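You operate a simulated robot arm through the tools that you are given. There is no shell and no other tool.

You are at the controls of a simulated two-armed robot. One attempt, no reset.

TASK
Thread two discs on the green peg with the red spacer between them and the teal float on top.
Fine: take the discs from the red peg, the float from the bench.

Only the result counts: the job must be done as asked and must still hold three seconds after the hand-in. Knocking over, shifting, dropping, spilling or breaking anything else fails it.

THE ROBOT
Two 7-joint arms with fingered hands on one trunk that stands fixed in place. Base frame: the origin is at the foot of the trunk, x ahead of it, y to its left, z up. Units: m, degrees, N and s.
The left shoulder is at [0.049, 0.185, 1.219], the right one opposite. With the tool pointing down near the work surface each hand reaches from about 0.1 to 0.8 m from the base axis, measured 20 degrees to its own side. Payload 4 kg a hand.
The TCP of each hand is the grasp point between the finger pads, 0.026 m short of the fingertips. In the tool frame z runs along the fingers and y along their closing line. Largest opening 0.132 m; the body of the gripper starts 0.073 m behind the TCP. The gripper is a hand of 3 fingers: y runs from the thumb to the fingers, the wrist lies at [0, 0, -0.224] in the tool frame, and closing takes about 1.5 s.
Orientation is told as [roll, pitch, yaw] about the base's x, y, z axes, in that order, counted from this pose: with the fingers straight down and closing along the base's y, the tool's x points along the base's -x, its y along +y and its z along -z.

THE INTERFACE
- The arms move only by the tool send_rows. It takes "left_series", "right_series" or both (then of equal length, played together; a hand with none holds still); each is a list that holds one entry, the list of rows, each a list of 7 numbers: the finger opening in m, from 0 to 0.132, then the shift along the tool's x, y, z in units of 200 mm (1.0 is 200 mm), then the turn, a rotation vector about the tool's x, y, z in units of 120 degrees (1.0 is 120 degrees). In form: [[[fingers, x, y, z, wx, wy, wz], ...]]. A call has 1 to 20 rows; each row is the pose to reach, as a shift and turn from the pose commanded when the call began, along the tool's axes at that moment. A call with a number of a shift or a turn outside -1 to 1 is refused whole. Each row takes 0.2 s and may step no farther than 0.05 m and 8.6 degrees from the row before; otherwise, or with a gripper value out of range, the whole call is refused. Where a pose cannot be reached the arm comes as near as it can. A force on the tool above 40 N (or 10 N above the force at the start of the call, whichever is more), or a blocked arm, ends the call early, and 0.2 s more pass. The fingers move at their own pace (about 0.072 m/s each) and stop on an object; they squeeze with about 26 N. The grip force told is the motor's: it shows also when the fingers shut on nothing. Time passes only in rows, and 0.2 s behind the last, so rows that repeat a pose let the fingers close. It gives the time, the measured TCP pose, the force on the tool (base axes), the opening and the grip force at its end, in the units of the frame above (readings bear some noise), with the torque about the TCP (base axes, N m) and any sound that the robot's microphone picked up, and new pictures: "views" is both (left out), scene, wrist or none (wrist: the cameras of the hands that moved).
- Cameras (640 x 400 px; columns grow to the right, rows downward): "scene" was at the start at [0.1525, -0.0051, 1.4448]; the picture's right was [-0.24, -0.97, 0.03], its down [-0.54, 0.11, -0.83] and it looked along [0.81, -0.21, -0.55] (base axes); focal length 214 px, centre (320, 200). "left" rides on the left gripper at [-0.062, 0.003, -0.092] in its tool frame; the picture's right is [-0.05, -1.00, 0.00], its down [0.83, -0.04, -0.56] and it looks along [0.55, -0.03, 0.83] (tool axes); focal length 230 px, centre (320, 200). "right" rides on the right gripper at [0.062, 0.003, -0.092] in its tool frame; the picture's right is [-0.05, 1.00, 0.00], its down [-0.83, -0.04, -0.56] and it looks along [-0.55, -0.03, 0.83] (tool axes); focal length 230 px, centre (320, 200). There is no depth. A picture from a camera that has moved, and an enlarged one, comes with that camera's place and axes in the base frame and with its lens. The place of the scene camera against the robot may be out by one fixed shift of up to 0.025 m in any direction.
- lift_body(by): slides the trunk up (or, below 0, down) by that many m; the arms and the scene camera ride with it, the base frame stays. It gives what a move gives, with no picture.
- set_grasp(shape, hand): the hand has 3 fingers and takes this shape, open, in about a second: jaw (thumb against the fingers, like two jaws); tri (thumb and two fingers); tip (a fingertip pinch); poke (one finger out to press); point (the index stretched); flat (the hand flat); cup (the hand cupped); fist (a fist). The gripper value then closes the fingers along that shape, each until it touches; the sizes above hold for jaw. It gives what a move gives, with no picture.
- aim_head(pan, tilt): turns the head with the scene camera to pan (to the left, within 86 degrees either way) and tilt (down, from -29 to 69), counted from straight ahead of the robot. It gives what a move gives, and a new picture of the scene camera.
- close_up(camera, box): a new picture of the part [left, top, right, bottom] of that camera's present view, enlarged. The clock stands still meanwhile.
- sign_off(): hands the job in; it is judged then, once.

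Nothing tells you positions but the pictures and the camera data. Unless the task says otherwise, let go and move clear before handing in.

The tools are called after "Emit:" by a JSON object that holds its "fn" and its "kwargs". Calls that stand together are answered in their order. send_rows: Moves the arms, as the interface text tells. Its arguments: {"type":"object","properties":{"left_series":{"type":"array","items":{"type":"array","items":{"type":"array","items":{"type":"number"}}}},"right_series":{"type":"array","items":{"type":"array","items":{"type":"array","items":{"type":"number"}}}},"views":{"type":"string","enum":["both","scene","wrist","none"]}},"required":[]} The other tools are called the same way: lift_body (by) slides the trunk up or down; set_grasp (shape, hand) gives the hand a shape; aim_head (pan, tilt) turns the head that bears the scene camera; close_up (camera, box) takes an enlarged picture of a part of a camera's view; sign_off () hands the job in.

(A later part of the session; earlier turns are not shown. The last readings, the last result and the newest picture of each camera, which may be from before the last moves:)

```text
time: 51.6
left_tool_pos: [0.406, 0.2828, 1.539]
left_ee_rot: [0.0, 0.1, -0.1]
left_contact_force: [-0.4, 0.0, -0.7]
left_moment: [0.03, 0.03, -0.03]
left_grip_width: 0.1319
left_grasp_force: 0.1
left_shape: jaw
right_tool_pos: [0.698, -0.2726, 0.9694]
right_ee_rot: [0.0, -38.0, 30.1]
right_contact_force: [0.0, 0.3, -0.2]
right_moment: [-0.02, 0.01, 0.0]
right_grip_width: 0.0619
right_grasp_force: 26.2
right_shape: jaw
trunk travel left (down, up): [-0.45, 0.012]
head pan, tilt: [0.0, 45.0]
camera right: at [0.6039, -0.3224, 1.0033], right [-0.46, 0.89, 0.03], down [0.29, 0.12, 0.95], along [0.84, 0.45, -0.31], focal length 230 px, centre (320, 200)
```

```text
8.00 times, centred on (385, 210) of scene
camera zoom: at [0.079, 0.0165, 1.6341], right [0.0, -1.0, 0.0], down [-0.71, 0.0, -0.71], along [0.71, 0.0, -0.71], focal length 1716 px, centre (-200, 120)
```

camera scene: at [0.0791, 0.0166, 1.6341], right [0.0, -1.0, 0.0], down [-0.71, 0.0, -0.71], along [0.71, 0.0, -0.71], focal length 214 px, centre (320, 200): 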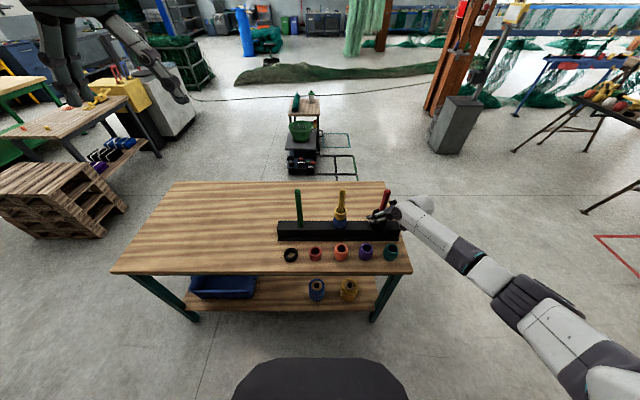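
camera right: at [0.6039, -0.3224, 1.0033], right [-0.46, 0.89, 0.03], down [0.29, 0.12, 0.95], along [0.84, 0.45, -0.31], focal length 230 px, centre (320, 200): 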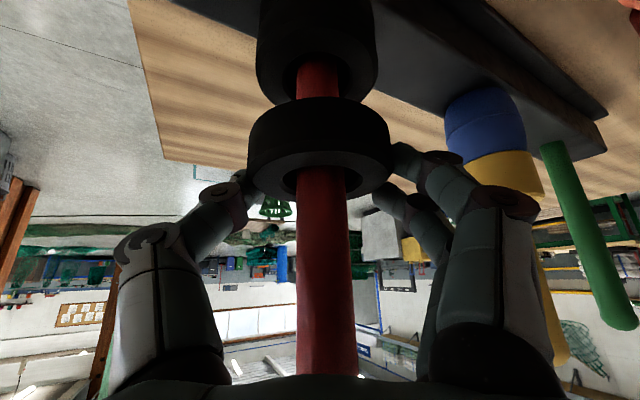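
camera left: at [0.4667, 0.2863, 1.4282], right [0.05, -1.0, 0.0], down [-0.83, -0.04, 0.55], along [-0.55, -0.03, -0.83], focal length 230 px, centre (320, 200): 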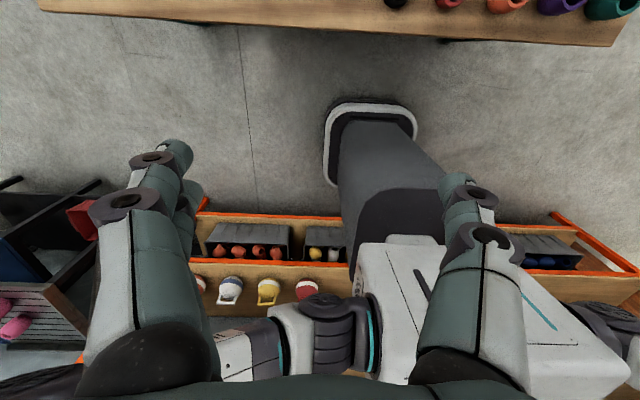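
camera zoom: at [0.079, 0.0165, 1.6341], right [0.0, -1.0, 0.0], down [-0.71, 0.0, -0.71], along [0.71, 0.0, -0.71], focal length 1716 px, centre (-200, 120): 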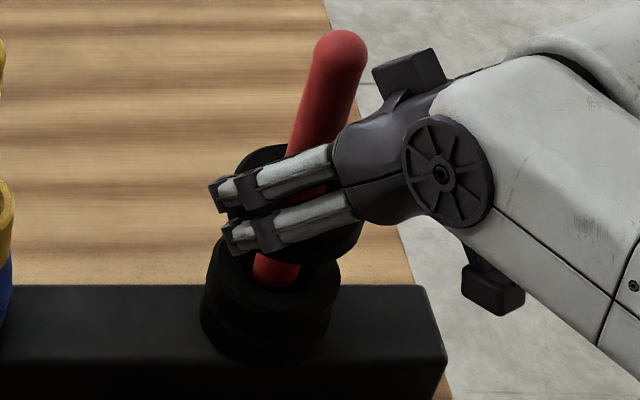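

Only the top disc came up, level in the grip. I lift it clear of the red peg's tip.

Emit:
{"fn": "send_rows", "kwargs": {"right_series": [[[0.05, -0.119, 0, -0.153, 0, 0, 0], [0.05, -0.239, 0, -0.306, 0, 0, 0], [0.05, -0.358, 0, -0.458, 0, 0, 0], [0.05, -0.477, 0, -0.611, 0, 0, 0], [0.05, -0.508, 0, -0.65, 0, 0, 0], [0.05, -0.508, 0, -0.65, 0, 0, 0]]], "views": "wrist"}}

Emit:
{"fn": "close_up", "kwargs": {"camera": "right", "box": [240, 40, 400, 220]}}

Emit:
{"fn": "close_up", "kwargs": {"camera": "scene", "box": [360, 165, 420, 235]}}

```text
time: 53.0
left_tool_pos: [0.4051, 0.2829, 1.5377]
left_ee_rot: [0.1, -0.1, 0.0]
left_contact_force: [0.1, -0.7, 0.5]
left_moment: [0.01, 0.0, 0.04]
left_grip_width: 0.1317
left_grasp_force: 0.0
left_shape: jaw
right_tool_pos: [0.6964, -0.2721, 1.1336]
right_ee_rot: [0.0, -38.1, 29.9]
right_contact_force: [0.2, 0.1, -0.6]
right_moment: [0.01, 0.0, 0.03]
right_grip_width: 0.0616
right_grasp_force: 26.2
right_shape: jaw
trunk travel left (down, up): [-0.45, 0.012]
head pan, tilt: [0.0, 45.0]
camera right: at [0.6034, -0.3228, 1.1674], right [-0.46, 0.89, 0.03], down [0.29, 0.12, 0.95], along [0.84, 0.45, -0.31], focal length 230 px, centre (320, 200)
```

right: 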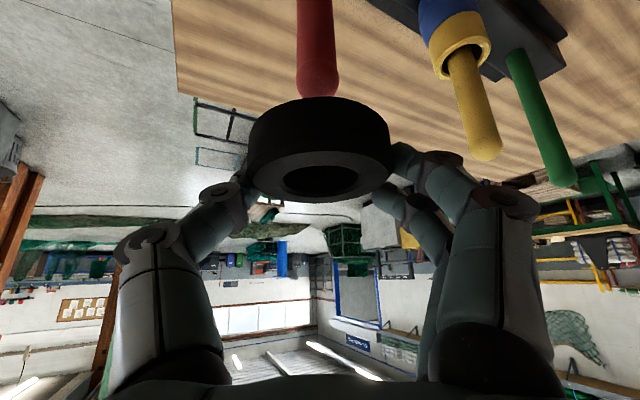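

```text
2.22 times, centred on (320, 130) of right
camera zoom: at [0.6034, -0.3228, 1.1674], right [-0.46, 0.89, 0.03], down [0.29, 0.12, 0.95], along [0.84, 0.45, -0.31], focal length 511 px, centre (320, 356)
```

zoom: 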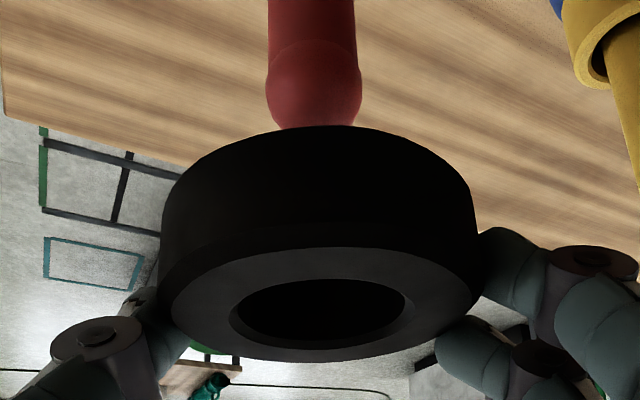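

```text
5.71 times, centred on (390, 200) of scene
camera zoom: at [0.0794, 0.0166, 1.634], right [0.0, -1.0, 0.0], down [-0.71, 0.0, -0.71], along [0.71, 0.0, -0.71], focal length 1226 px, centre (-80, 200)
```

zoom: 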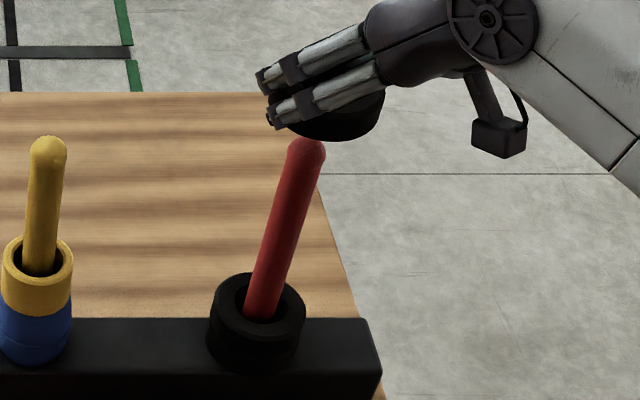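

The disc is held level and two discs remain on the red peg. Now I carry it over to the green peg (0.359 m in +y).

Emit:
{"fn": "send_rows", "kwargs": {"right_series": [[[0.05, -0.074, 0.155, 0.051, 0, 0, 0], [0.05, -0.148, 0.311, 0.103, 0, 0, 0], [0.05, -0.221, 0.466, 0.154, 0, 0, 0], [0.05, -0.295, 0.622, 0.206, 0, 0, 0], [0.05, -0.369, 0.777, 0.257, 0, 0, 0], [0.05, -0.369, 0.777, 0.257, 0, 0, 0]]], "views": "none"}}

Emit:
{"fn": "send_rows", "kwargs": {"right_series": [[[0.05, -0.074, 0.155, 0.051, 0, 0, 0], [0.05, -0.148, 0.311, 0.103, 0, 0, 0], [0.05, -0.221, 0.466, 0.154, 0, 0, 0], [0.05, -0.295, 0.622, 0.206, 0, 0, 0], [0.05, -0.369, 0.777, 0.257, 0, 0, 0], [0.05, -0.369, 0.777, 0.257, 0, 0, 0]]]}}

Emit:
{"fn": "close_up", "kwargs": {"camera": "right", "box": [240, 0, 400, 200]}}

Emit:
{"fn": "close_up", "kwargs": {"camera": "scene", "box": [265, 165, 325, 235]}}

```text
time: 54.4
left_tool_pos: [0.4058, 0.2816, 1.5396]
left_ee_rot: [0.1, 0.0, 0.0]
left_contact_force: [-0.6, -0.9, -0.8]
left_moment: [0.04, -0.04, 0.02]
left_grip_width: 0.1318
left_grasp_force: 0.0
left_shape: jaw
right_tool_pos: [0.6977, -0.0946, 1.1406]
right_ee_rot: [0.0, -38.1, 29.9]
right_contact_force: [-0.3, 0.5, -1.7]
right_moment: [-0.02, -0.01, 0.01]
right_grip_width: 0.0615
right_grasp_force: 26.0
right_shape: jaw
trunk travel left (down, up): [-0.45, 0.012]
head pan, tilt: [0.0, 45.0]
```

```text
time: 55.8
left_tool_pos: [0.4058, 0.2818, 1.5386]
left_ee_rot: [0.0, 0.0, -0.1]
left_contact_force: [0.2, 0.6, -0.4]
left_moment: [0.01, -0.01, 0.0]
left_grip_width: 0.1318
left_grasp_force: 0.0
left_shape: jaw
right_tool_pos: [0.6974, 0.0837, 1.1439]
right_ee_rot: [0.0, -38.2, 29.9]
right_contact_force: [-0.1, 0.4, -1.1]
right_moment: [-0.01, -0.02, 0.01]
right_grip_width: 0.0617
right_grasp_force: 26.3
right_shape: jaw
trunk travel left (down, up): [-0.45, 0.012]
head pan, tilt: [0.0, 45.0]
camera scene: at [0.0791, 0.0157, 1.634], right [0.0, -1.0, 0.0], down [-0.71, 0.0, -0.71], along [0.71, 0.0, -0.71], focal length 214 px, centre (320, 200)
camera right: at [0.6034, 0.0343, 1.1784], right [-0.46, 0.89, 0.03], down [0.29, 0.12, 0.95], along [0.84, 0.45, -0.31], focal length 230 px, centre (320, 200)
```

scene: 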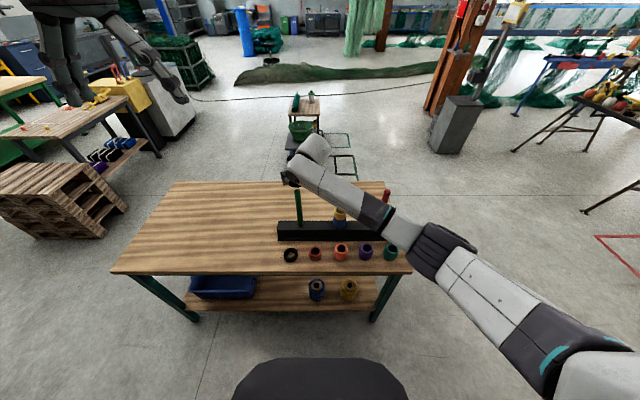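
right: 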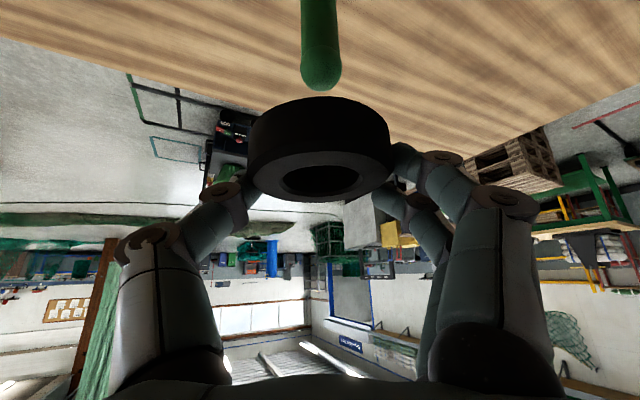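

```text
2.00 times, centred on (320, 100) of right
camera zoom: at [0.6034, 0.0343, 1.1784], right [-0.46, 0.89, 0.03], down [0.29, 0.12, 0.95], along [0.84, 0.45, -0.31], focal length 460 px, centre (320, 400)
```

zoom: 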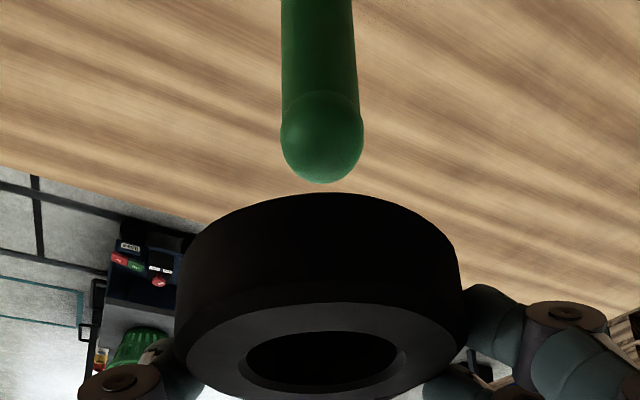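

```text
5.71 times, centred on (295, 200) of scene
camera zoom: at [0.0791, 0.0157, 1.634], right [0.0, -1.0, 0.0], down [-0.71, 0.0, -0.71], along [0.71, 0.0, -0.71], focal length 1226 px, centre (463, 200)
```

zoom: 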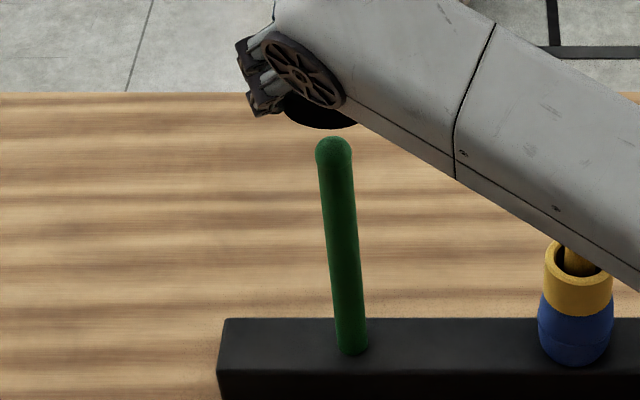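

The peg tip sits about 3 mm to +y of the disc's centre. I correct that and lower gently until the tip enters the hole.

Emit:
{"fn": "send_rows", "kwargs": {"right_series": [[[0.05, -0.006, 0.013, 0.005, 0, 0, 0], [0.05, 0.06, 0.013, 0.08, 0, 0, 0], [0.05, 0.12, 0.013, 0.16, 0, 0, 0], [0.05, 0.179, 0.013, 0.241, 0, 0, 0], [0.05, 0.179, 0.013, 0.241, 0, 0, 0]]], "views": "wrist"}}

Emit:
{"fn": "close_up", "kwargs": {"camera": "right", "box": [240, 60, 400, 220]}}

Emit:
{"fn": "close_up", "kwargs": {"camera": "scene", "box": [265, 165, 325, 235]}}

```text
time: 57.0
left_tool_pos: [0.4057, 0.2833, 1.5381]
left_ee_rot: [-0.1, -0.1, 0.1]
left_contact_force: [-0.5, 0.4, -0.4]
left_moment: [-0.01, 0.01, 0.01]
left_grip_width: 0.1319
left_grasp_force: 0.0
left_shape: jaw
right_tool_pos: [0.6973, 0.0885, 1.0828]
right_ee_rot: [-0.1, -38.1, 29.9]
right_contact_force: [-0.4, -0.5, -1.3]
right_moment: [-0.01, 0.02, -0.01]
right_grip_width: 0.0619
right_grasp_force: 26.5
right_shape: jaw
trunk travel left (down, up): [-0.45, 0.012]
head pan, tilt: [0.0, 45.0]
camera right: at [0.6046, 0.0382, 1.1166], right [-0.46, 0.89, 0.03], down [0.29, 0.12, 0.95], along [0.84, 0.45, -0.31], focal length 230 px, centre (320, 200)
```

right: 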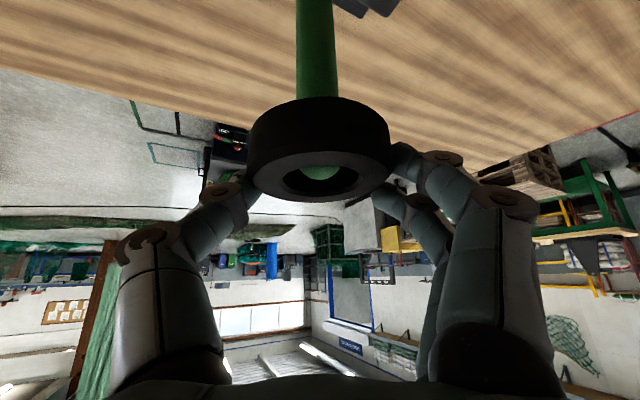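

```text
2.50 times, centred on (320, 140) of right
camera zoom: at [0.6046, 0.0382, 1.1166], right [-0.46, 0.89, 0.03], down [0.29, 0.12, 0.95], along [0.84, 0.45, -0.31], focal length 575 px, centre (320, 350)
```

zoom: 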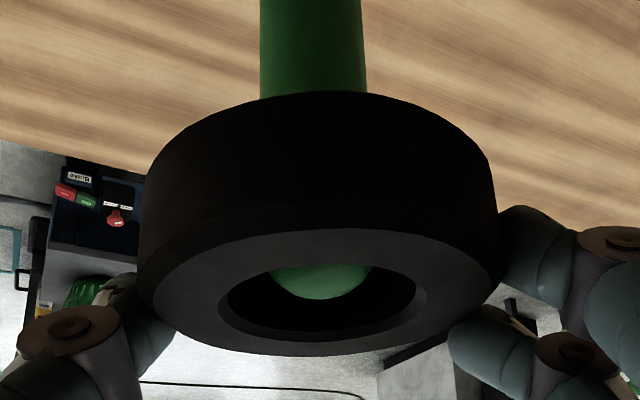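

```text
5.71 times, centred on (295, 200) of scene
camera zoom: at [0.0792, 0.0167, 1.6341], right [0.0, -1.0, 0.0], down [-0.71, 0.0, -0.71], along [0.71, 0.0, -0.71], focal length 1226 px, centre (463, 200)
```

zoom: 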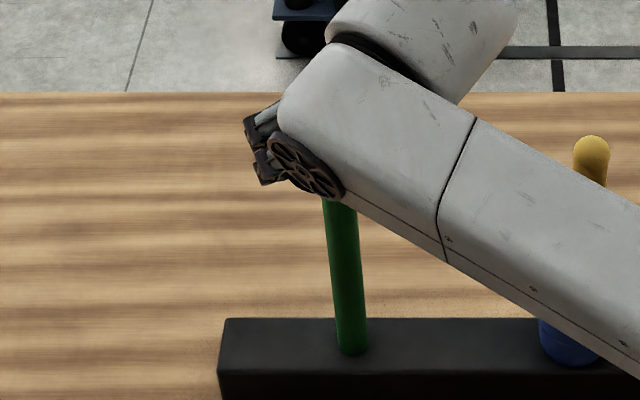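

The peg tip is centred in the hole. I continue lowering toward the rack.

Emit:
{"fn": "send_rows", "kwargs": {"right_series": [[[0.05, 0.107, 0, 0.136, 0, 0, 0], [0.05, 0.213, 0, 0.273, 0, 0, 0], [0.05, 0.32, 0, 0.409, 0, 0, 0], [0.05, 0.426, 0, 0.545, 0, 0, 0], [0.05, 0.533, 0, 0.682, 0, 0, 0], [0.05, 0.533, 0, 0.682, 0, 0, 0]]]}}

Emit:
{"fn": "close_up", "kwargs": {"camera": "right", "box": [220, 40, 420, 220]}}

Emit:
{"fn": "close_up", "kwargs": {"camera": "scene", "box": [265, 185, 325, 255]}}

```text
time: 58.4
left_tool_pos: [0.4047, 0.2829, 1.5402]
left_ee_rot: [0.0, 0.1, 0.0]
left_contact_force: [0.3, -0.3, 0.5]
left_moment: [0.01, -0.01, -0.03]
left_grip_width: 0.132
left_grasp_force: 0.1
left_shape: jaw
right_tool_pos: [0.6987, 0.0907, 0.9128]
right_ee_rot: [-0.1, -38.2, 30.0]
right_contact_force: [-0.2, -0.2, -1.1]
right_moment: [-0.01, -0.04, 0.01]
right_grip_width: 0.0616
right_grasp_force: 26.0
right_shape: jaw
trunk travel left (down, up): [-0.45, 0.012]
head pan, tilt: [0.0, 45.0]
camera scene: at [0.0791, 0.0166, 1.6341], right [0.0, -1.0, 0.0], down [-0.71, 0.0, -0.71], along [0.71, 0.0, -0.71], focal length 214 px, centre (320, 200)
camera right: at [0.6042, 0.0403, 0.9456], right [-0.46, 0.89, 0.03], down [0.29, 0.12, 0.95], along [0.84, 0.45, -0.31], focal length 230 px, centre (320, 200)
```

scene: 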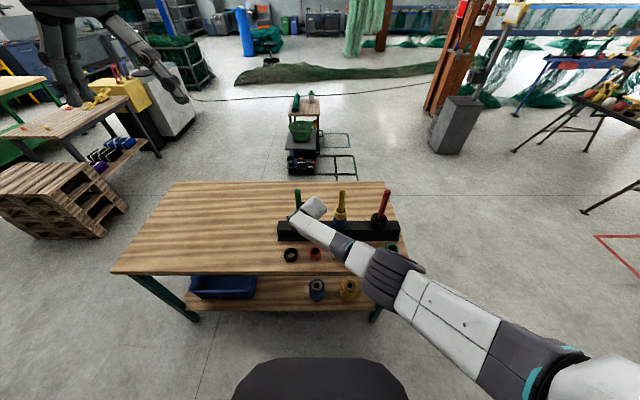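
right: 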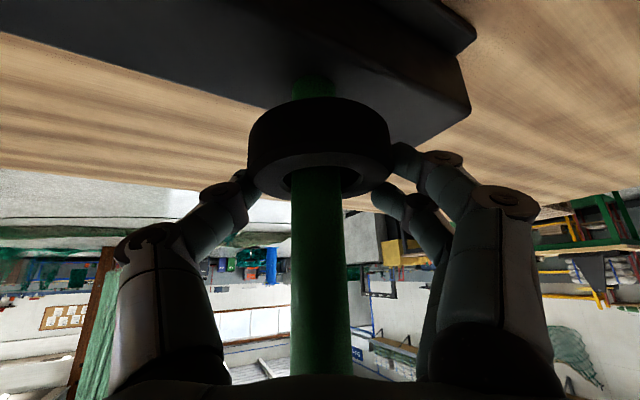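

```text
2.22 times, centred on (320, 130) of right
camera zoom: at [0.6042, 0.0403, 0.9456], right [-0.46, 0.89, 0.03], down [0.29, 0.12, 0.95], along [0.84, 0.45, -0.31], focal length 511 px, centre (320, 356)
```

zoom: 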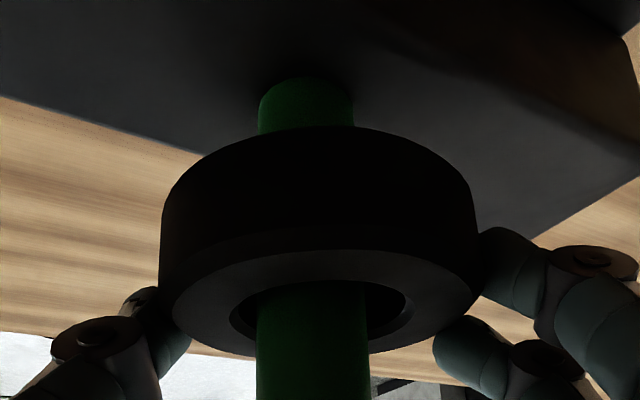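

```text
5.71 times, centred on (295, 220) of scene
camera zoom: at [0.0791, 0.0166, 1.6341], right [0.0, -1.0, 0.0], down [-0.71, 0.0, -0.71], along [0.71, 0.0, -0.71], focal length 1226 px, centre (463, 86)
```

zoom: 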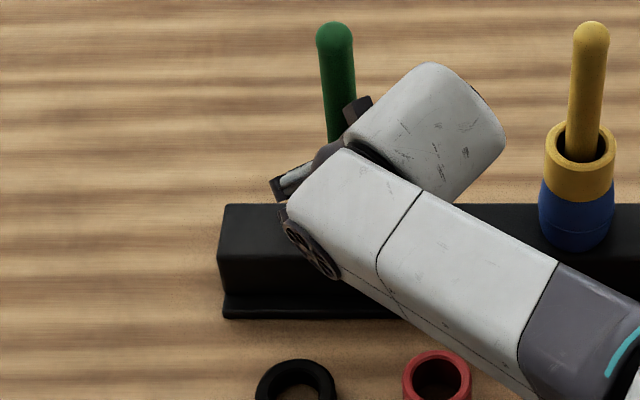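

The disc hangs about 3 cm above the rack (top near z 0.843). I lower the rest gently.

Emit:
{"fn": "send_rows", "kwargs": {"right_series": [[[0.05, 0.031, 0, 0.039, 0, 0, 0], [0.05, 0.062, 0, 0.079, 0, 0, 0], [0.05, 0.08, 0, 0.102, 0, 0, 0], [0.05, 0.092, 0, 0.118, 0, 0, 0], [0.05, 0.092, 0, 0.118, 0, 0, 0]]], "views": "none"}}

Emit:
{"fn": "close_up", "kwargs": {"camera": "right", "box": [220, 40, 420, 220]}}

```text
time: 59.6
left_tool_pos: [0.4057, 0.2837, 1.538]
left_ee_rot: [0.0, 0.0, 0.0]
left_contact_force: [0.5, 0.8, 0.4]
left_moment: [-0.01, 0.0, -0.06]
left_grip_width: 0.1318
left_grasp_force: 0.0
left_shape: jaw
right_tool_pos: [0.6906, 0.0845, 0.8808]
right_ee_rot: [-0.1, -38.4, 30.0]
right_contact_force: [19.1, 7.6, 11.2]
right_moment: [0.17, -0.47, -0.02]
right_grip_width: 0.0618
right_grasp_force: 26.1
right_shape: jaw
right hand out of reach, approached as far as the arm can: row 2, 3, 4, 5
trunk travel left (down, up): [-0.45, 0.012]
head pan, tilt: [0.0, 45.0]
```

```text
2.22 times, centred on (320, 130) of right
camera zoom: at [0.5972, 0.0339, 0.9147], right [-0.47, 0.88, 0.03], down [0.29, 0.12, 0.95], along [0.84, 0.45, -0.31], focal length 511 px, centre (320, 356)
```

zoom: 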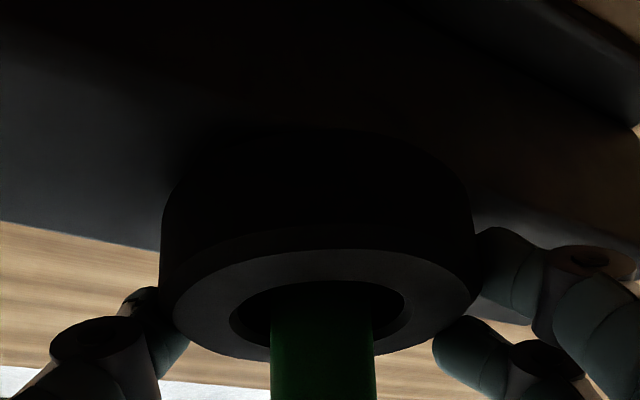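

The arm reached its low limit here and the disc is pressing sideways on the peg, essentially at the rack. I release it now.

Emit:
{"fn": "send_rows", "kwargs": {"right_series": [[[0.07, 0, 0, 0, 0, 0, 0], [0.08, 0, 0, 0, 0, 0, 0], [0.1, 0, 0, 0, 0, 0, 0], [0.1, 0, 0, 0, 0, 0, 0]]], "views": "wrist"}}

Emit:
{"fn": "close_up", "kwargs": {"camera": "right", "box": [220, 40, 420, 220]}}

```text
time: 60.6
left_tool_pos: [0.4063, 0.2829, 1.5374]
left_ee_rot: [0.0, 0.0, 0.0]
left_contact_force: [0.4, -0.4, -0.7]
left_moment: [0.02, -0.03, 0.03]
left_grip_width: 0.1319
left_grasp_force: 0.0
left_shape: jaw
right_tool_pos: [0.6875, 0.0834, 0.8782]
right_ee_rot: [-0.1, -38.0, 29.9]
right_contact_force: [0.2, 1.0, -0.1]
right_moment: [0.03, 0.02, 0.0]
right_grip_width: 0.0998
right_grasp_force: 0.1
right_shape: jaw
trunk travel left (down, up): [-0.45, 0.012]
head pan, tilt: [0.0, 45.0]
camera right: at [0.5945, 0.0325, 0.9124], right [-0.46, 0.89, 0.03], down [0.29, 0.12, 0.95], along [0.84, 0.45, -0.31], focal length 230 px, centre (320, 200)
```

right: 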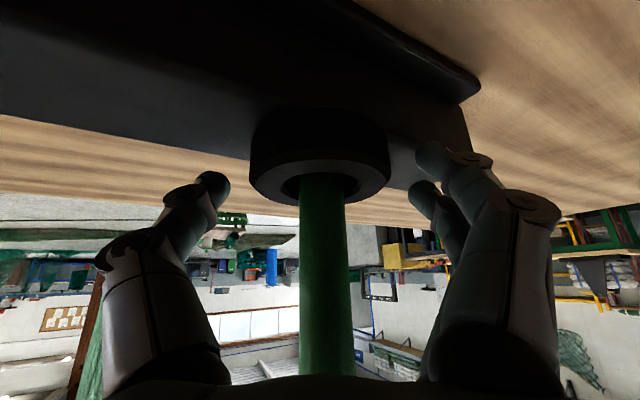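

```text
2.22 times, centred on (320, 130) of right
camera zoom: at [0.5945, 0.0325, 0.9124], right [-0.46, 0.89, 0.03], down [0.29, 0.12, 0.95], along [0.84, 0.45, -0.31], focal length 511 px, centre (320, 356)
```

zoom: 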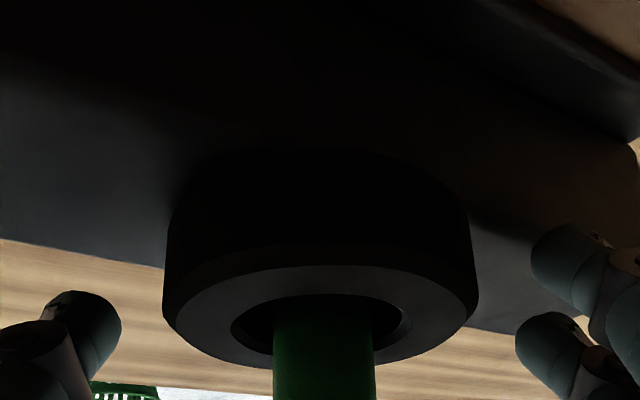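

The disc rests on the rack on the green peg. I retreat backward along the tool axis (fingers straddling the peg) and then hover over the red spacer.

Emit:
{"fn": "send_rows", "kwargs": {"right_series": [[[0.1, 0, 0, -0.2, 0, 0, 0], [0.1, 0, 0, -0.4, 0, 0, 0], [0.1, 0, 0, -0.6, 0, 0, 0], [0.09, 0, 0, -0.7, 0, 0, 0], [0.09, 0, 0, -0.7, 0, 0, 0]]]}}

Emit:
{"fn": "close_up", "kwargs": {"camera": "scene", "box": [265, 185, 345, 265]}}

Emit:
{"fn": "close_up", "kwargs": {"camera": "right", "box": [200, 0, 440, 150]}}

```text
time: 61.8
left_tool_pos: [0.4054, 0.2836, 1.539]
left_ee_rot: [0.0, 0.0, 0.0]
left_contact_force: [0.1, 1.1, 0.6]
left_moment: [-0.02, 0.02, 0.0]
left_grip_width: 0.1317
left_grasp_force: 0.0
left_shape: jaw
right_tool_pos: [0.6884, 0.0827, 0.8786]
right_ee_rot: [0.1, -38.1, 30.0]
right_contact_force: [-0.6, 0.8, 0.3]
right_moment: [-0.01, -0.02, 0.0]
right_grip_width: 0.0907
right_grasp_force: 0.2
right_shape: jaw
right hand out of reach, approached as far as the arm can: row 1, 2, 3, 4, 5
trunk travel left (down, up): [-0.45, 0.012]
head pan, tilt: [0.0, 45.0]
camera scene: at [0.0792, 0.017, 1.634], right [0.0, -1.0, 0.0], down [-0.71, 0.0, -0.71], along [0.71, 0.0, -0.71], focal length 214 px, centre (320, 200)
camera right: at [0.5948, 0.0327, 0.913], right [-0.46, 0.89, 0.03], down [0.29, 0.12, 0.95], along [0.84, 0.45, -0.31], focal length 230 px, centre (320, 200)
```

scene: 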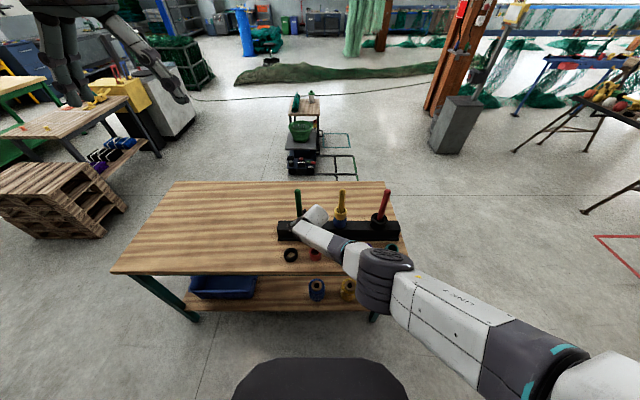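
right: 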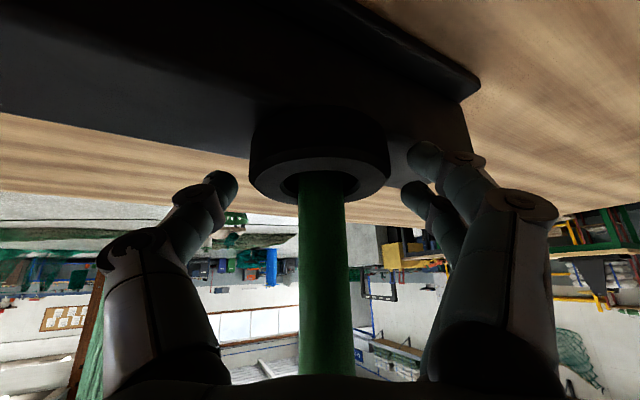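

```text
5.00 times, centred on (305, 225) of scene
camera zoom: at [0.0792, 0.017, 1.634], right [0.0, -1.0, 0.0], down [-0.71, 0.0, -0.71], along [0.71, 0.0, -0.71], focal length 1072 px, centre (395, 75)
```

zoom: 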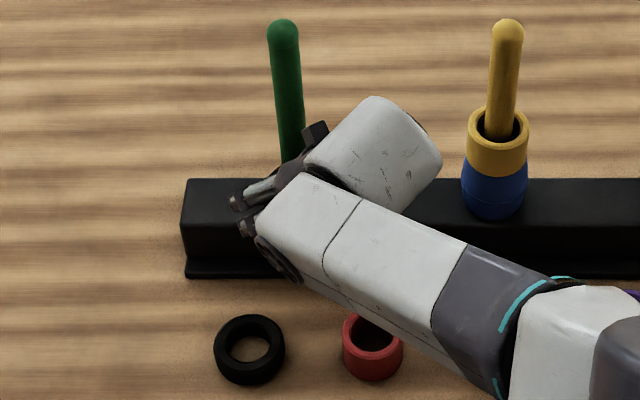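

```text
2.67 times, centred on (320, 75) of right
camera zoom: at [0.5948, 0.0327, 0.913], right [-0.46, 0.89, 0.03], down [0.29, 0.12, 0.95], along [0.84, 0.45, -0.31], focal length 614 px, centre (320, 533)
```

zoom: 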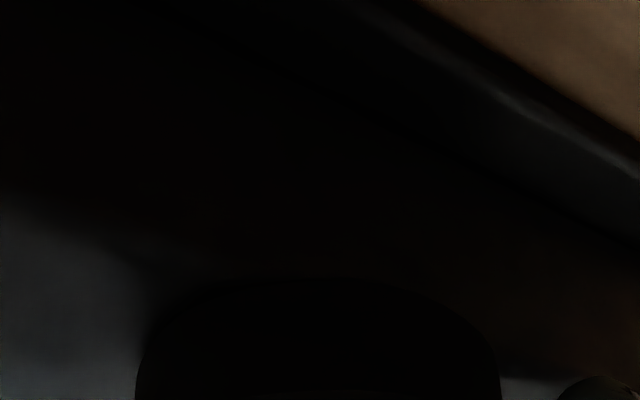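

Retreating along the tool axis isn't possible for the arm here, so I go straight up the way I came.

Emit:
{"fn": "send_rows", "kwargs": {"right_series": [[[0.09, -0.123, 0, -0.158, 0, 0, 0], [0.09, -0.246, 0, -0.315, 0, 0, 0], [0.09, -0.369, 0, -0.473, 0, 0, 0], [0.09, -0.492, 0, -0.63, 0, 0, 0], [0.09, -0.616, 0, -0.788, 0, 0, 0], [0.09, -0.616, 0, -0.788, 0, 0, 0]]]}}

```text
time: 63.2
left_tool_pos: [0.4046, 0.2846, 1.538]
left_ee_rot: [-0.1, 0.0, 0.0]
left_contact_force: [0.2, 0.2, -0.4]
left_moment: [-0.04, 0.0, -0.02]
left_grip_width: 0.132
left_grasp_force: 0.1
left_shape: jaw
right_tool_pos: [0.6852, 0.0772, 1.0797]
right_ee_rot: [-0.1, -38.1, 29.9]
right_contact_force: [-0.1, -0.4, -0.6]
right_moment: [0.02, 0.02, -0.01]
right_grip_width: 0.0903
right_grasp_force: 0.0
right_shape: jaw
trunk travel left (down, up): [-0.45, 0.012]
head pan, tilt: [0.0, 45.0]
camera scene: at [0.0792, 0.0174, 1.634], right [0.0, -1.0, 0.0], down [-0.71, 0.0, -0.71], along [0.71, 0.0, -0.71], focal length 214 px, centre (320, 200)
camera right: at [0.5926, 0.0276, 1.1133], right [-0.46, 0.89, 0.03], down [0.29, 0.12, 0.95], along [0.84, 0.45, -0.31], focal length 230 px, centre (320, 200)
```

scene: 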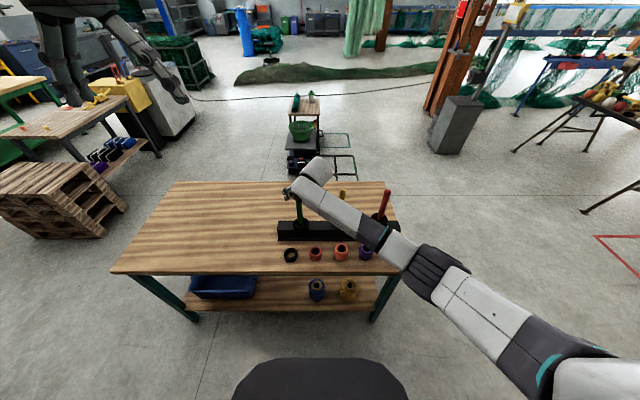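
right: 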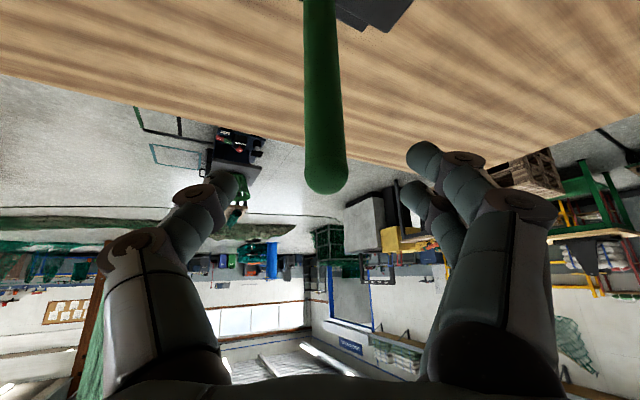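

Next the red spacer: near the bench a flatter 50° tilt should suit this arm posture better. I rise clear of the peg, tilt to 50° and move back over the spacer.

Emit:
{"fn": "send_rows", "kwargs": {"right_series": [[[0.09, -0.108, 0, -0.138, 0, 0, 0], [0.09, -0.2155, 0, -0.276, 0, 0, 0], [0.09, -0.07, 0.011, -0.39, 0, -0.033, 0], [0.09, 0.077, 0.022, -0.505, 0, -0.067, 0], [0.09, 0.224, 0.034, -0.62, 0, -0.1, 0], [0.09, 0.224, 0.034, -0.62, 0, -0.1, 0]]]}}

```text
time: 64.6
left_tool_pos: [0.4067, 0.285, 1.5377]
left_ee_rot: [-0.1, 0.0, 0.0]
left_contact_force: [0.3, -0.1, 1.1]
left_moment: [0.0, 0.02, 0.0]
left_grip_width: 0.132
left_grasp_force: 0.0
left_shape: jaw
right_tool_pos: [0.5866, 0.0264, 1.1494]
right_ee_rot: [0.0, -50.2, 30.1]
right_contact_force: [-0.9, 0.3, -0.4]
right_moment: [-0.01, 0.01, 0.01]
right_grip_width: 0.0903
right_grasp_force: 0.1
right_shape: jaw
trunk travel left (down, up): [-0.45, 0.012]
head pan, tilt: [0.0, 45.0]
camera scene: at [0.0796, 0.0174, 1.634], right [0.0, -1.0, 0.0], down [-0.71, 0.0, -0.71], along [0.71, 0.0, -0.71], focal length 214 px, centre (320, 200)
camera right: at [0.4897, -0.0256, 1.1601], right [-0.47, 0.88, 0.04], down [0.11, 0.02, 0.99], along [0.88, 0.47, -0.11], focal length 230 px, centre (320, 200)
```

scene: 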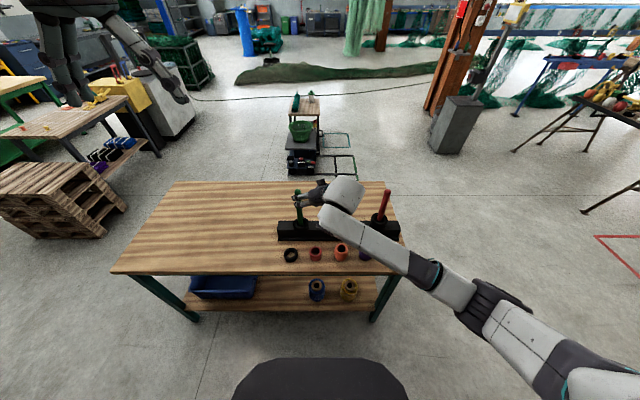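
right: 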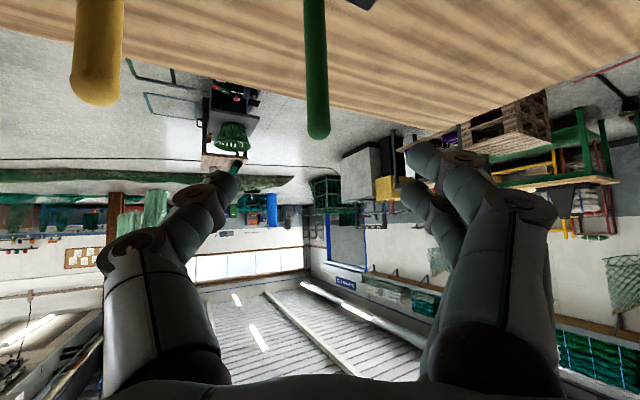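

Emit:
{"fn": "send_rows", "kwargs": {"right_series": [[[0.09, 0.159, 0.003, 0.102, 0, 0, 0], [0.09, 0.318, 0.006, 0.205, 0, 0, 0], [0.09, 0.477, 0.009, 0.308, 0, 0, 0], [0.09, 0.6355, 0.012, 0.41, 0, 0, 0], [0.09, 0.6355, 0.012, 0.41, 0, 0, 0]]], "views": "wrist"}}

Emit:
{"fn": "close_up", "kwargs": {"camera": "scene", "box": [265, 185, 365, 275]}}

```text
time: 65.8
left_tool_pos: [0.4051, 0.2831, 1.5395]
left_ee_rot: [0.0, 0.0, 0.0]
left_contact_force: [-0.5, -0.9, 0.0]
left_moment: [0.03, 0.0, -0.01]
left_grip_width: 0.1323
left_grasp_force: 0.0
left_shape: jaw
right_tool_pos: [0.5696, 0.0186, 1.0007]
right_ee_rot: [0.0, -50.3, 30.1]
right_contact_force: [0.0, -0.1, 0.2]
right_moment: [0.04, 0.03, -0.04]
right_grip_width: 0.0902
right_grasp_force: 0.1
right_shape: jaw
trunk travel left (down, up): [-0.45, 0.012]
head pan, tilt: [0.0, 45.0]
camera right: at [0.4721, -0.0331, 1.012], right [-0.47, 0.88, 0.04], down [0.11, 0.02, 0.99], along [0.88, 0.47, -0.11], focal length 230 px, centre (320, 200)
```

right: 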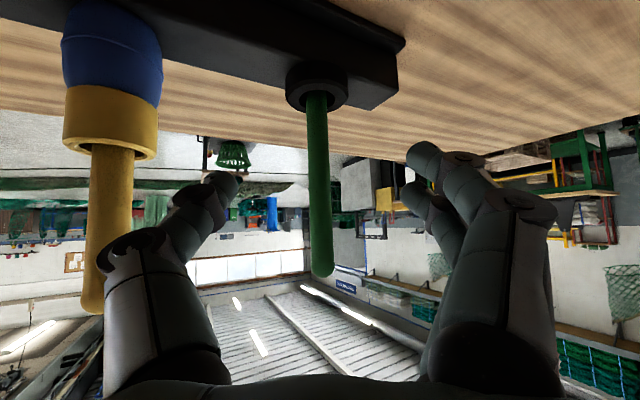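

```text
4.44 times, centred on (315, 230) of scene
camera zoom: at [0.0792, 0.017, 1.6341], right [0.0, -1.0, 0.0], down [-0.71, 0.0, -0.71], along [0.71, 0.0, -0.71], focal length 953 px, centre (342, 67)
```

zoom: 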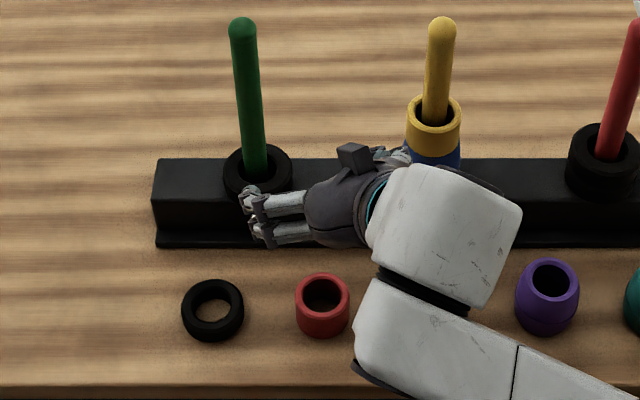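

The disc sits flat on the green peg. I keep descending above the spacer.

Emit:
{"fn": "send_rows", "kwargs": {"right_series": [[[0.09, 0.128, 0, 0.107, 0, 0, 0], [0.09, 0.255, 0, 0.214, 0, 0, 0], [0.09, 0.383, 0, 0.3215, 0, 0, 0], [0.09, 0.383, 0, 0.3215, 0, 0, 0]]], "views": "wrist"}}

Emit:
{"fn": "close_up", "kwargs": {"camera": "scene", "box": [265, 205, 365, 275]}}

```text
time: 66.8
left_tool_pos: [0.4062, 0.2832, 1.5395]
left_ee_rot: [0.0, 0.1, 0.1]
left_contact_force: [-0.2, -0.3, 0.2]
left_moment: [-0.02, 0.0, -0.03]
left_grip_width: 0.1318
left_grasp_force: 0.0
left_shape: jaw
right_tool_pos: [0.5694, 0.0185, 0.8989]
right_ee_rot: [-0.1, -50.2, 30.1]
right_contact_force: [-0.3, 0.9, 0.7]
right_moment: [-0.03, 0.0, 0.02]
right_grip_width: 0.0903
right_grasp_force: 0.0
right_shape: jaw
trunk travel left (down, up): [-0.45, 0.012]
head pan, tilt: [0.0, 45.0]
camera right: at [0.4719, -0.034, 0.911], right [-0.47, 0.88, 0.04], down [0.11, 0.02, 0.99], along [0.88, 0.47, -0.11], focal length 230 px, centre (320, 200)
```

right: 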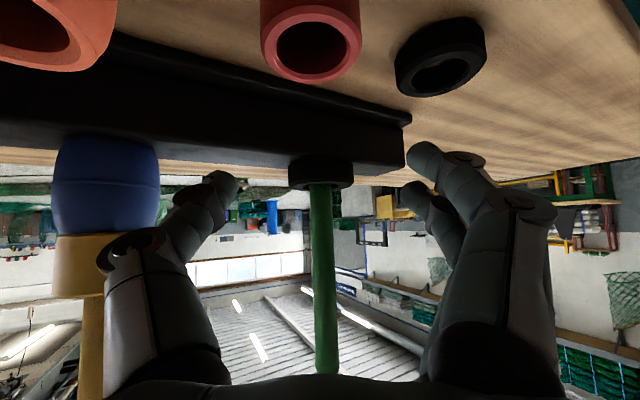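

```text
5.71 times, centred on (315, 240) of scene
camera zoom: at [0.079, 0.0167, 1.6341], right [0.0, -1.0, 0.0], down [-0.71, 0.0, -0.71], along [0.71, 0.0, -0.71], focal length 1226 px, centre (349, -29)
```

zoom: 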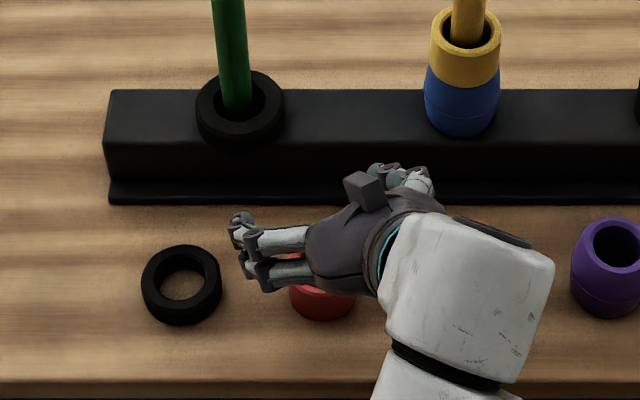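

The spacer is centred between the fingers. I narrow the opening to 0.08 to stay clear of the black ring, and lower to grasp height.

Emit:
{"fn": "send_rows", "kwargs": {"right_series": [[[0.08, 0.09, 0, 0.075, 0, 0, 0], [0.08, 0.18, 0, 0.151, 0, 0, 0], [0.08, 0.27, 0, 0.227, 0, 0, 0], [0.08, 0.34, 0, 0.285, 0, 0, 0], [0.08, 0.34, 0, 0.285, 0, 0, 0]]], "views": "wrist"}}

Emit:
{"fn": "close_up", "kwargs": {"camera": "scene", "box": [265, 215, 365, 275]}}

Emit:
{"fn": "close_up", "kwargs": {"camera": "right", "box": [200, 40, 460, 220]}}

```text
time: 68.0
left_tool_pos: [0.4064, 0.2833, 1.5377]
left_ee_rot: [0.0, 0.1, -0.1]
left_contact_force: [0.4, 0.4, -0.6]
left_moment: [0.01, 0.02, -0.06]
left_grip_width: 0.1317
left_grasp_force: 0.1
left_shape: jaw
right_tool_pos: [0.5685, 0.0202, 0.8108]
right_ee_rot: [0.1, -50.3, 29.9]
right_contact_force: [1.0, 0.0, -0.5]
right_moment: [-0.01, 0.03, 0.0]
right_grip_width: 0.0804
right_grasp_force: 0.0
right_shape: jaw
trunk travel left (down, up): [-0.45, 0.012]
head pan, tilt: [0.0, 45.0]
camera right: at [0.4716, -0.0321, 0.8224], right [-0.47, 0.88, 0.04], down [0.11, 0.02, 0.99], along [0.88, 0.47, -0.11], focal length 230 px, centre (320, 200)
```

right: 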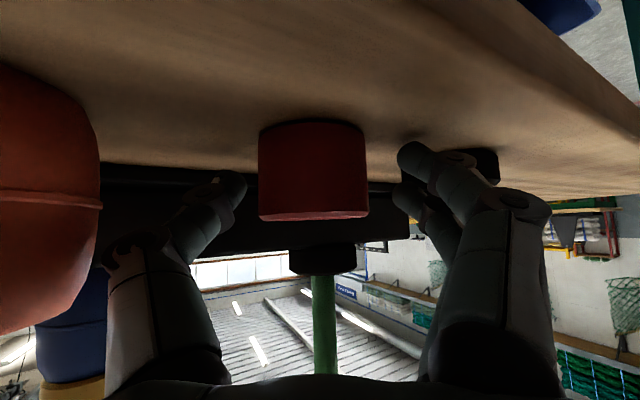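

```text
6.40 times, centred on (315, 245) of scene
camera zoom: at [0.079, 0.0167, 1.6341], right [0.0, -1.0, 0.0], down [-0.71, 0.0, -0.71], along [0.71, 0.0, -0.71], focal length 1373 px, centre (352, -88)
```

zoom: 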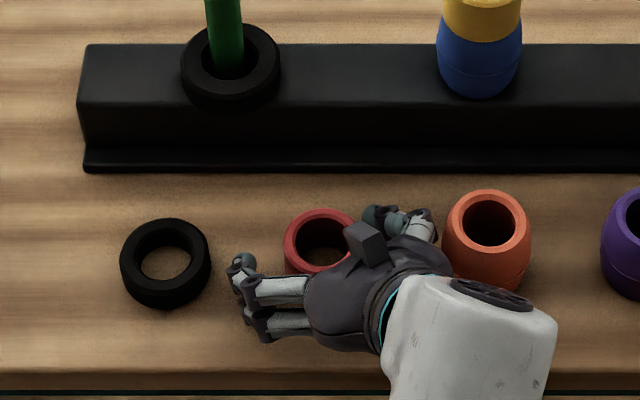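

```text
2.22 times, centred on (330, 130) of right
camera zoom: at [0.4716, -0.0321, 0.8224], right [-0.47, 0.88, 0.04], down [0.11, 0.02, 0.99], along [0.88, 0.47, -0.11], focal length 511 px, centre (298, 356)
```

zoom: 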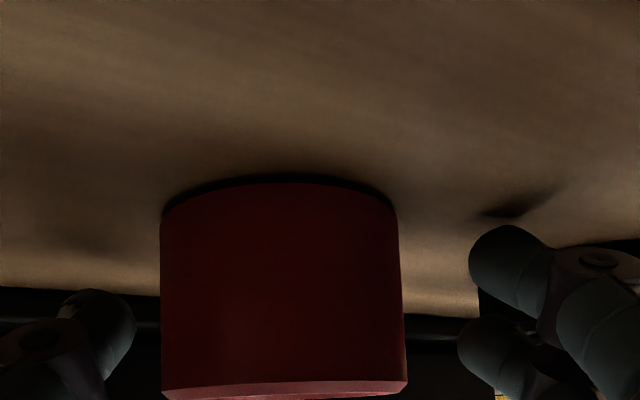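

The spacer is well between the fingertips, clear of neighbours. I close the grip.

Emit:
{"fn": "send_rows", "kwargs": {"right_series": [[[0.07, 0, 0, 0, 0, 0, 0], [0.06, 0, 0, 0, 0, 0, 0], [0.05, 0, 0, 0, 0, 0, 0], [0.045, 0, 0, 0, 0, 0, 0], [0.045, 0, 0, 0, 0, 0, 0], [0.045, 0, 0, 0, 0, 0, 0]]], "views": "none"}}

Emit:
{"fn": "close_up", "kwargs": {"camera": "right", "box": [200, 40, 460, 240]}}

```text
time: 69.4
left_tool_pos: [0.4056, 0.2832, 1.5384]
left_ee_rot: [0.1, 0.0, 0.0]
left_contact_force: [0.5, 0.1, -0.4]
left_moment: [-0.01, 0.01, 0.03]
left_grip_width: 0.1319
left_grasp_force: 0.0
left_shape: jaw
right_tool_pos: [0.5682, 0.0199, 0.811]
right_ee_rot: [0.0, -50.2, 29.9]
right_contact_force: [0.0, 1.1, -0.4]
right_moment: [-0.01, 0.0, -0.03]
right_grip_width: 0.0433
right_grasp_force: 26.0
right_shape: jaw
trunk travel left (down, up): [-0.45, 0.012]
head pan, tilt: [0.0, 45.0]
```

```text
2.00 times, centred on (330, 140) of right
camera zoom: at [0.4716, -0.0322, 0.8225], right [-0.47, 0.88, 0.04], down [0.11, 0.02, 0.99], along [0.88, 0.47, -0.11], focal length 460 px, centre (300, 320)
```

zoom: 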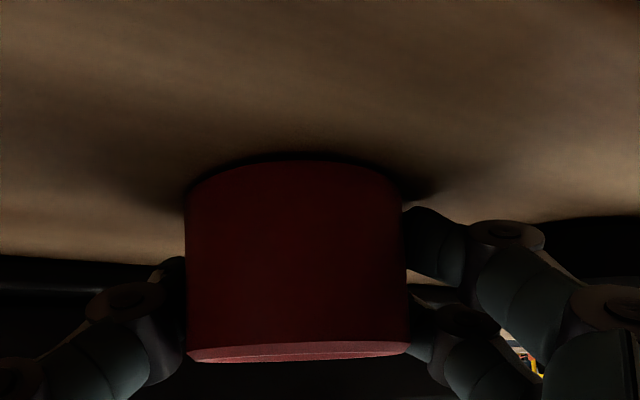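

Emit:
{"fn": "send_rows", "kwargs": {"right_series": [[[0.04, -0.05, 0, -0.042, 0, 0, 0], [0.04, -0.115, 0, -0.0965, 0, 0, 0], [0.04, -0.23, 0, -0.193, 0, 0, 0], [0.04, -0.3, 0, -0.252, 0, 0, 0], [0.04, -0.3, 0, -0.252, 0, 0, 0]]], "views": "wrist"}}

Emit:
{"fn": "close_up", "kwargs": {"camera": "scene", "box": [265, 205, 365, 275]}}

```text
time: 70.6
left_tool_pos: [0.4046, 0.283, 1.5384]
left_ee_rot: [0.0, 0.0, 0.0]
left_contact_force: [0.9, 0.4, 0.4]
left_moment: [-0.02, -0.01, -0.03]
left_grip_width: 0.1315
left_grasp_force: 0.0
left_shape: jaw
right_tool_pos: [0.5683, 0.021, 0.8896]
right_ee_rot: [0.0, -50.1, 29.9]
right_contact_force: [-0.4, 0.7, -0.2]
right_moment: [0.04, -0.04, -0.01]
right_grip_width: 0.0431
right_grasp_force: 26.2
right_shape: jaw
trunk travel left (down, up): [-0.45, 0.012]
head pan, tilt: [0.0, 45.0]
camera right: at [0.4705, -0.0312, 0.9005], right [-0.47, 0.88, 0.04], down [0.11, 0.02, 0.99], along [0.88, 0.47, -0.11], focal length 230 px, centre (320, 200)
```

right: 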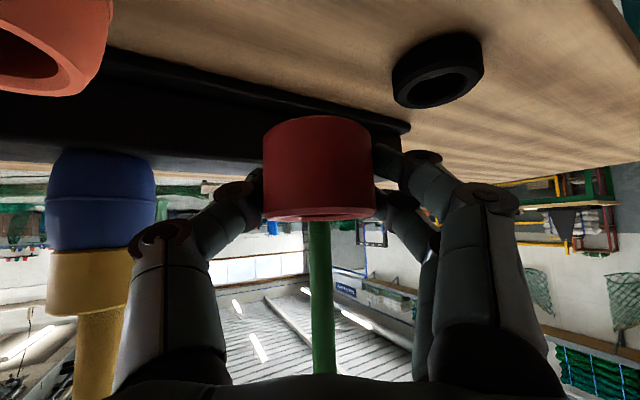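

```text
5.71 times, centred on (315, 240) of scene
camera zoom: at [0.0792, 0.0169, 1.634], right [0.0, -1.0, 0.0], down [-0.71, 0.0, -0.71], along [0.71, 0.0, -0.71], focal length 1226 px, centre (349, -29)
```

zoom: 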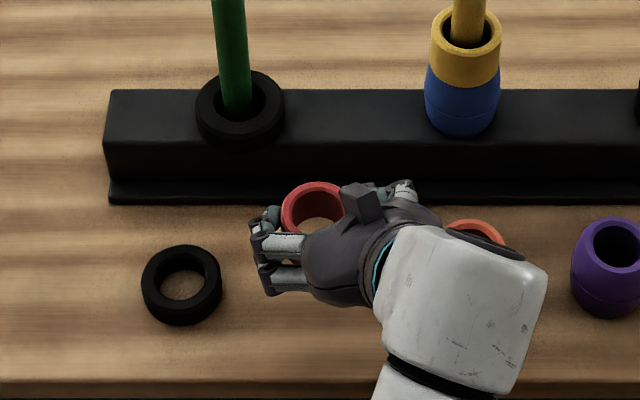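

The spacer came up cleanly. I lift it well above the peg tips, then move over the green peg.

Emit:
{"fn": "send_rows", "kwargs": {"right_series": [[[0.04, -0.16, 0, -0.134, 0, 0, 0], [0.04, -0.32, 0, -0.268, 0, 0, 0], [0.04, -0.48, 0, -0.402, 0, 0, 0], [0.04, -0.64, 0, -0.536, 0, 0, 0], [0.04, -0.8, 0, -0.67, 0, 0, 0], [0.04, -0.9575, 0, -0.804, 0, 0, 0], [0.04, -0.9575, 0, -0.804, 0, 0, 0]]], "views": "wrist"}}

Emit:
{"fn": "close_up", "kwargs": {"camera": "scene", "box": [265, 165, 365, 235]}}

```text
time: 72.2
left_tool_pos: [0.4064, 0.2839, 1.5388]
left_ee_rot: [0.1, 0.0, 0.0]
left_contact_force: [0.6, 0.5, 0.1]
left_moment: [-0.04, -0.02, -0.03]
left_grip_width: 0.1321
left_grasp_force: 0.1
left_shape: jaw
right_tool_pos: [0.5696, 0.0191, 1.1398]
right_ee_rot: [0.0, -50.1, 30.1]
right_contact_force: [-0.4, 0.2, -0.7]
right_moment: [0.02, -0.03, 0.03]
right_grip_width: 0.0429
right_grasp_force: 26.4
right_shape: jaw
trunk travel left (down, up): [-0.45, 0.012]
head pan, tilt: [0.0, 45.0]
camera right: at [0.4725, -0.0331, 1.1498], right [-0.47, 0.88, 0.04], down [0.11, 0.02, 0.99], along [0.88, 0.47, -0.11], focal length 230 px, centre (320, 200)
```

right: 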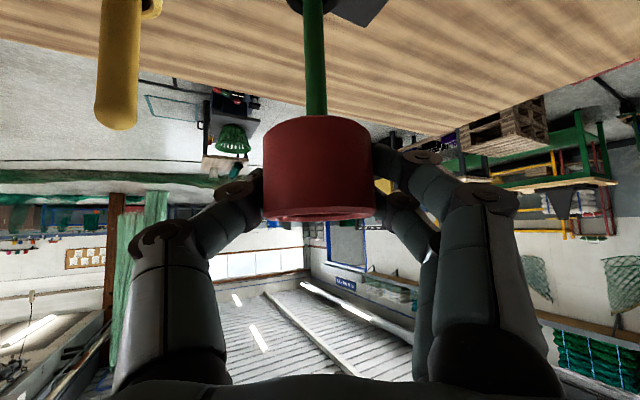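

```text
5.71 times, centred on (315, 200) of scene
camera zoom: at [0.0791, 0.0167, 1.634], right [0.0, -1.0, 0.0], down [-0.71, 0.0, -0.71], along [0.71, 0.0, -0.71], focal length 1226 px, centre (349, 200)
```

zoom: 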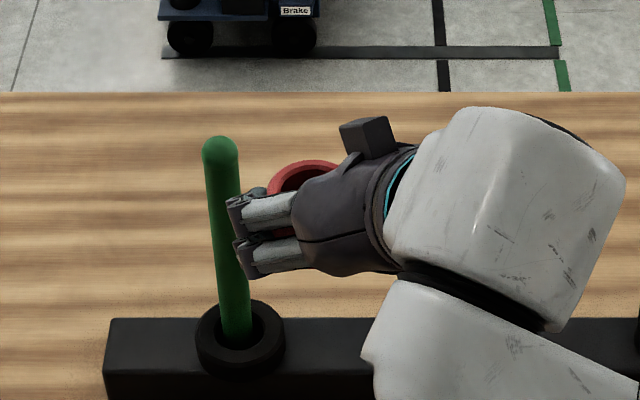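

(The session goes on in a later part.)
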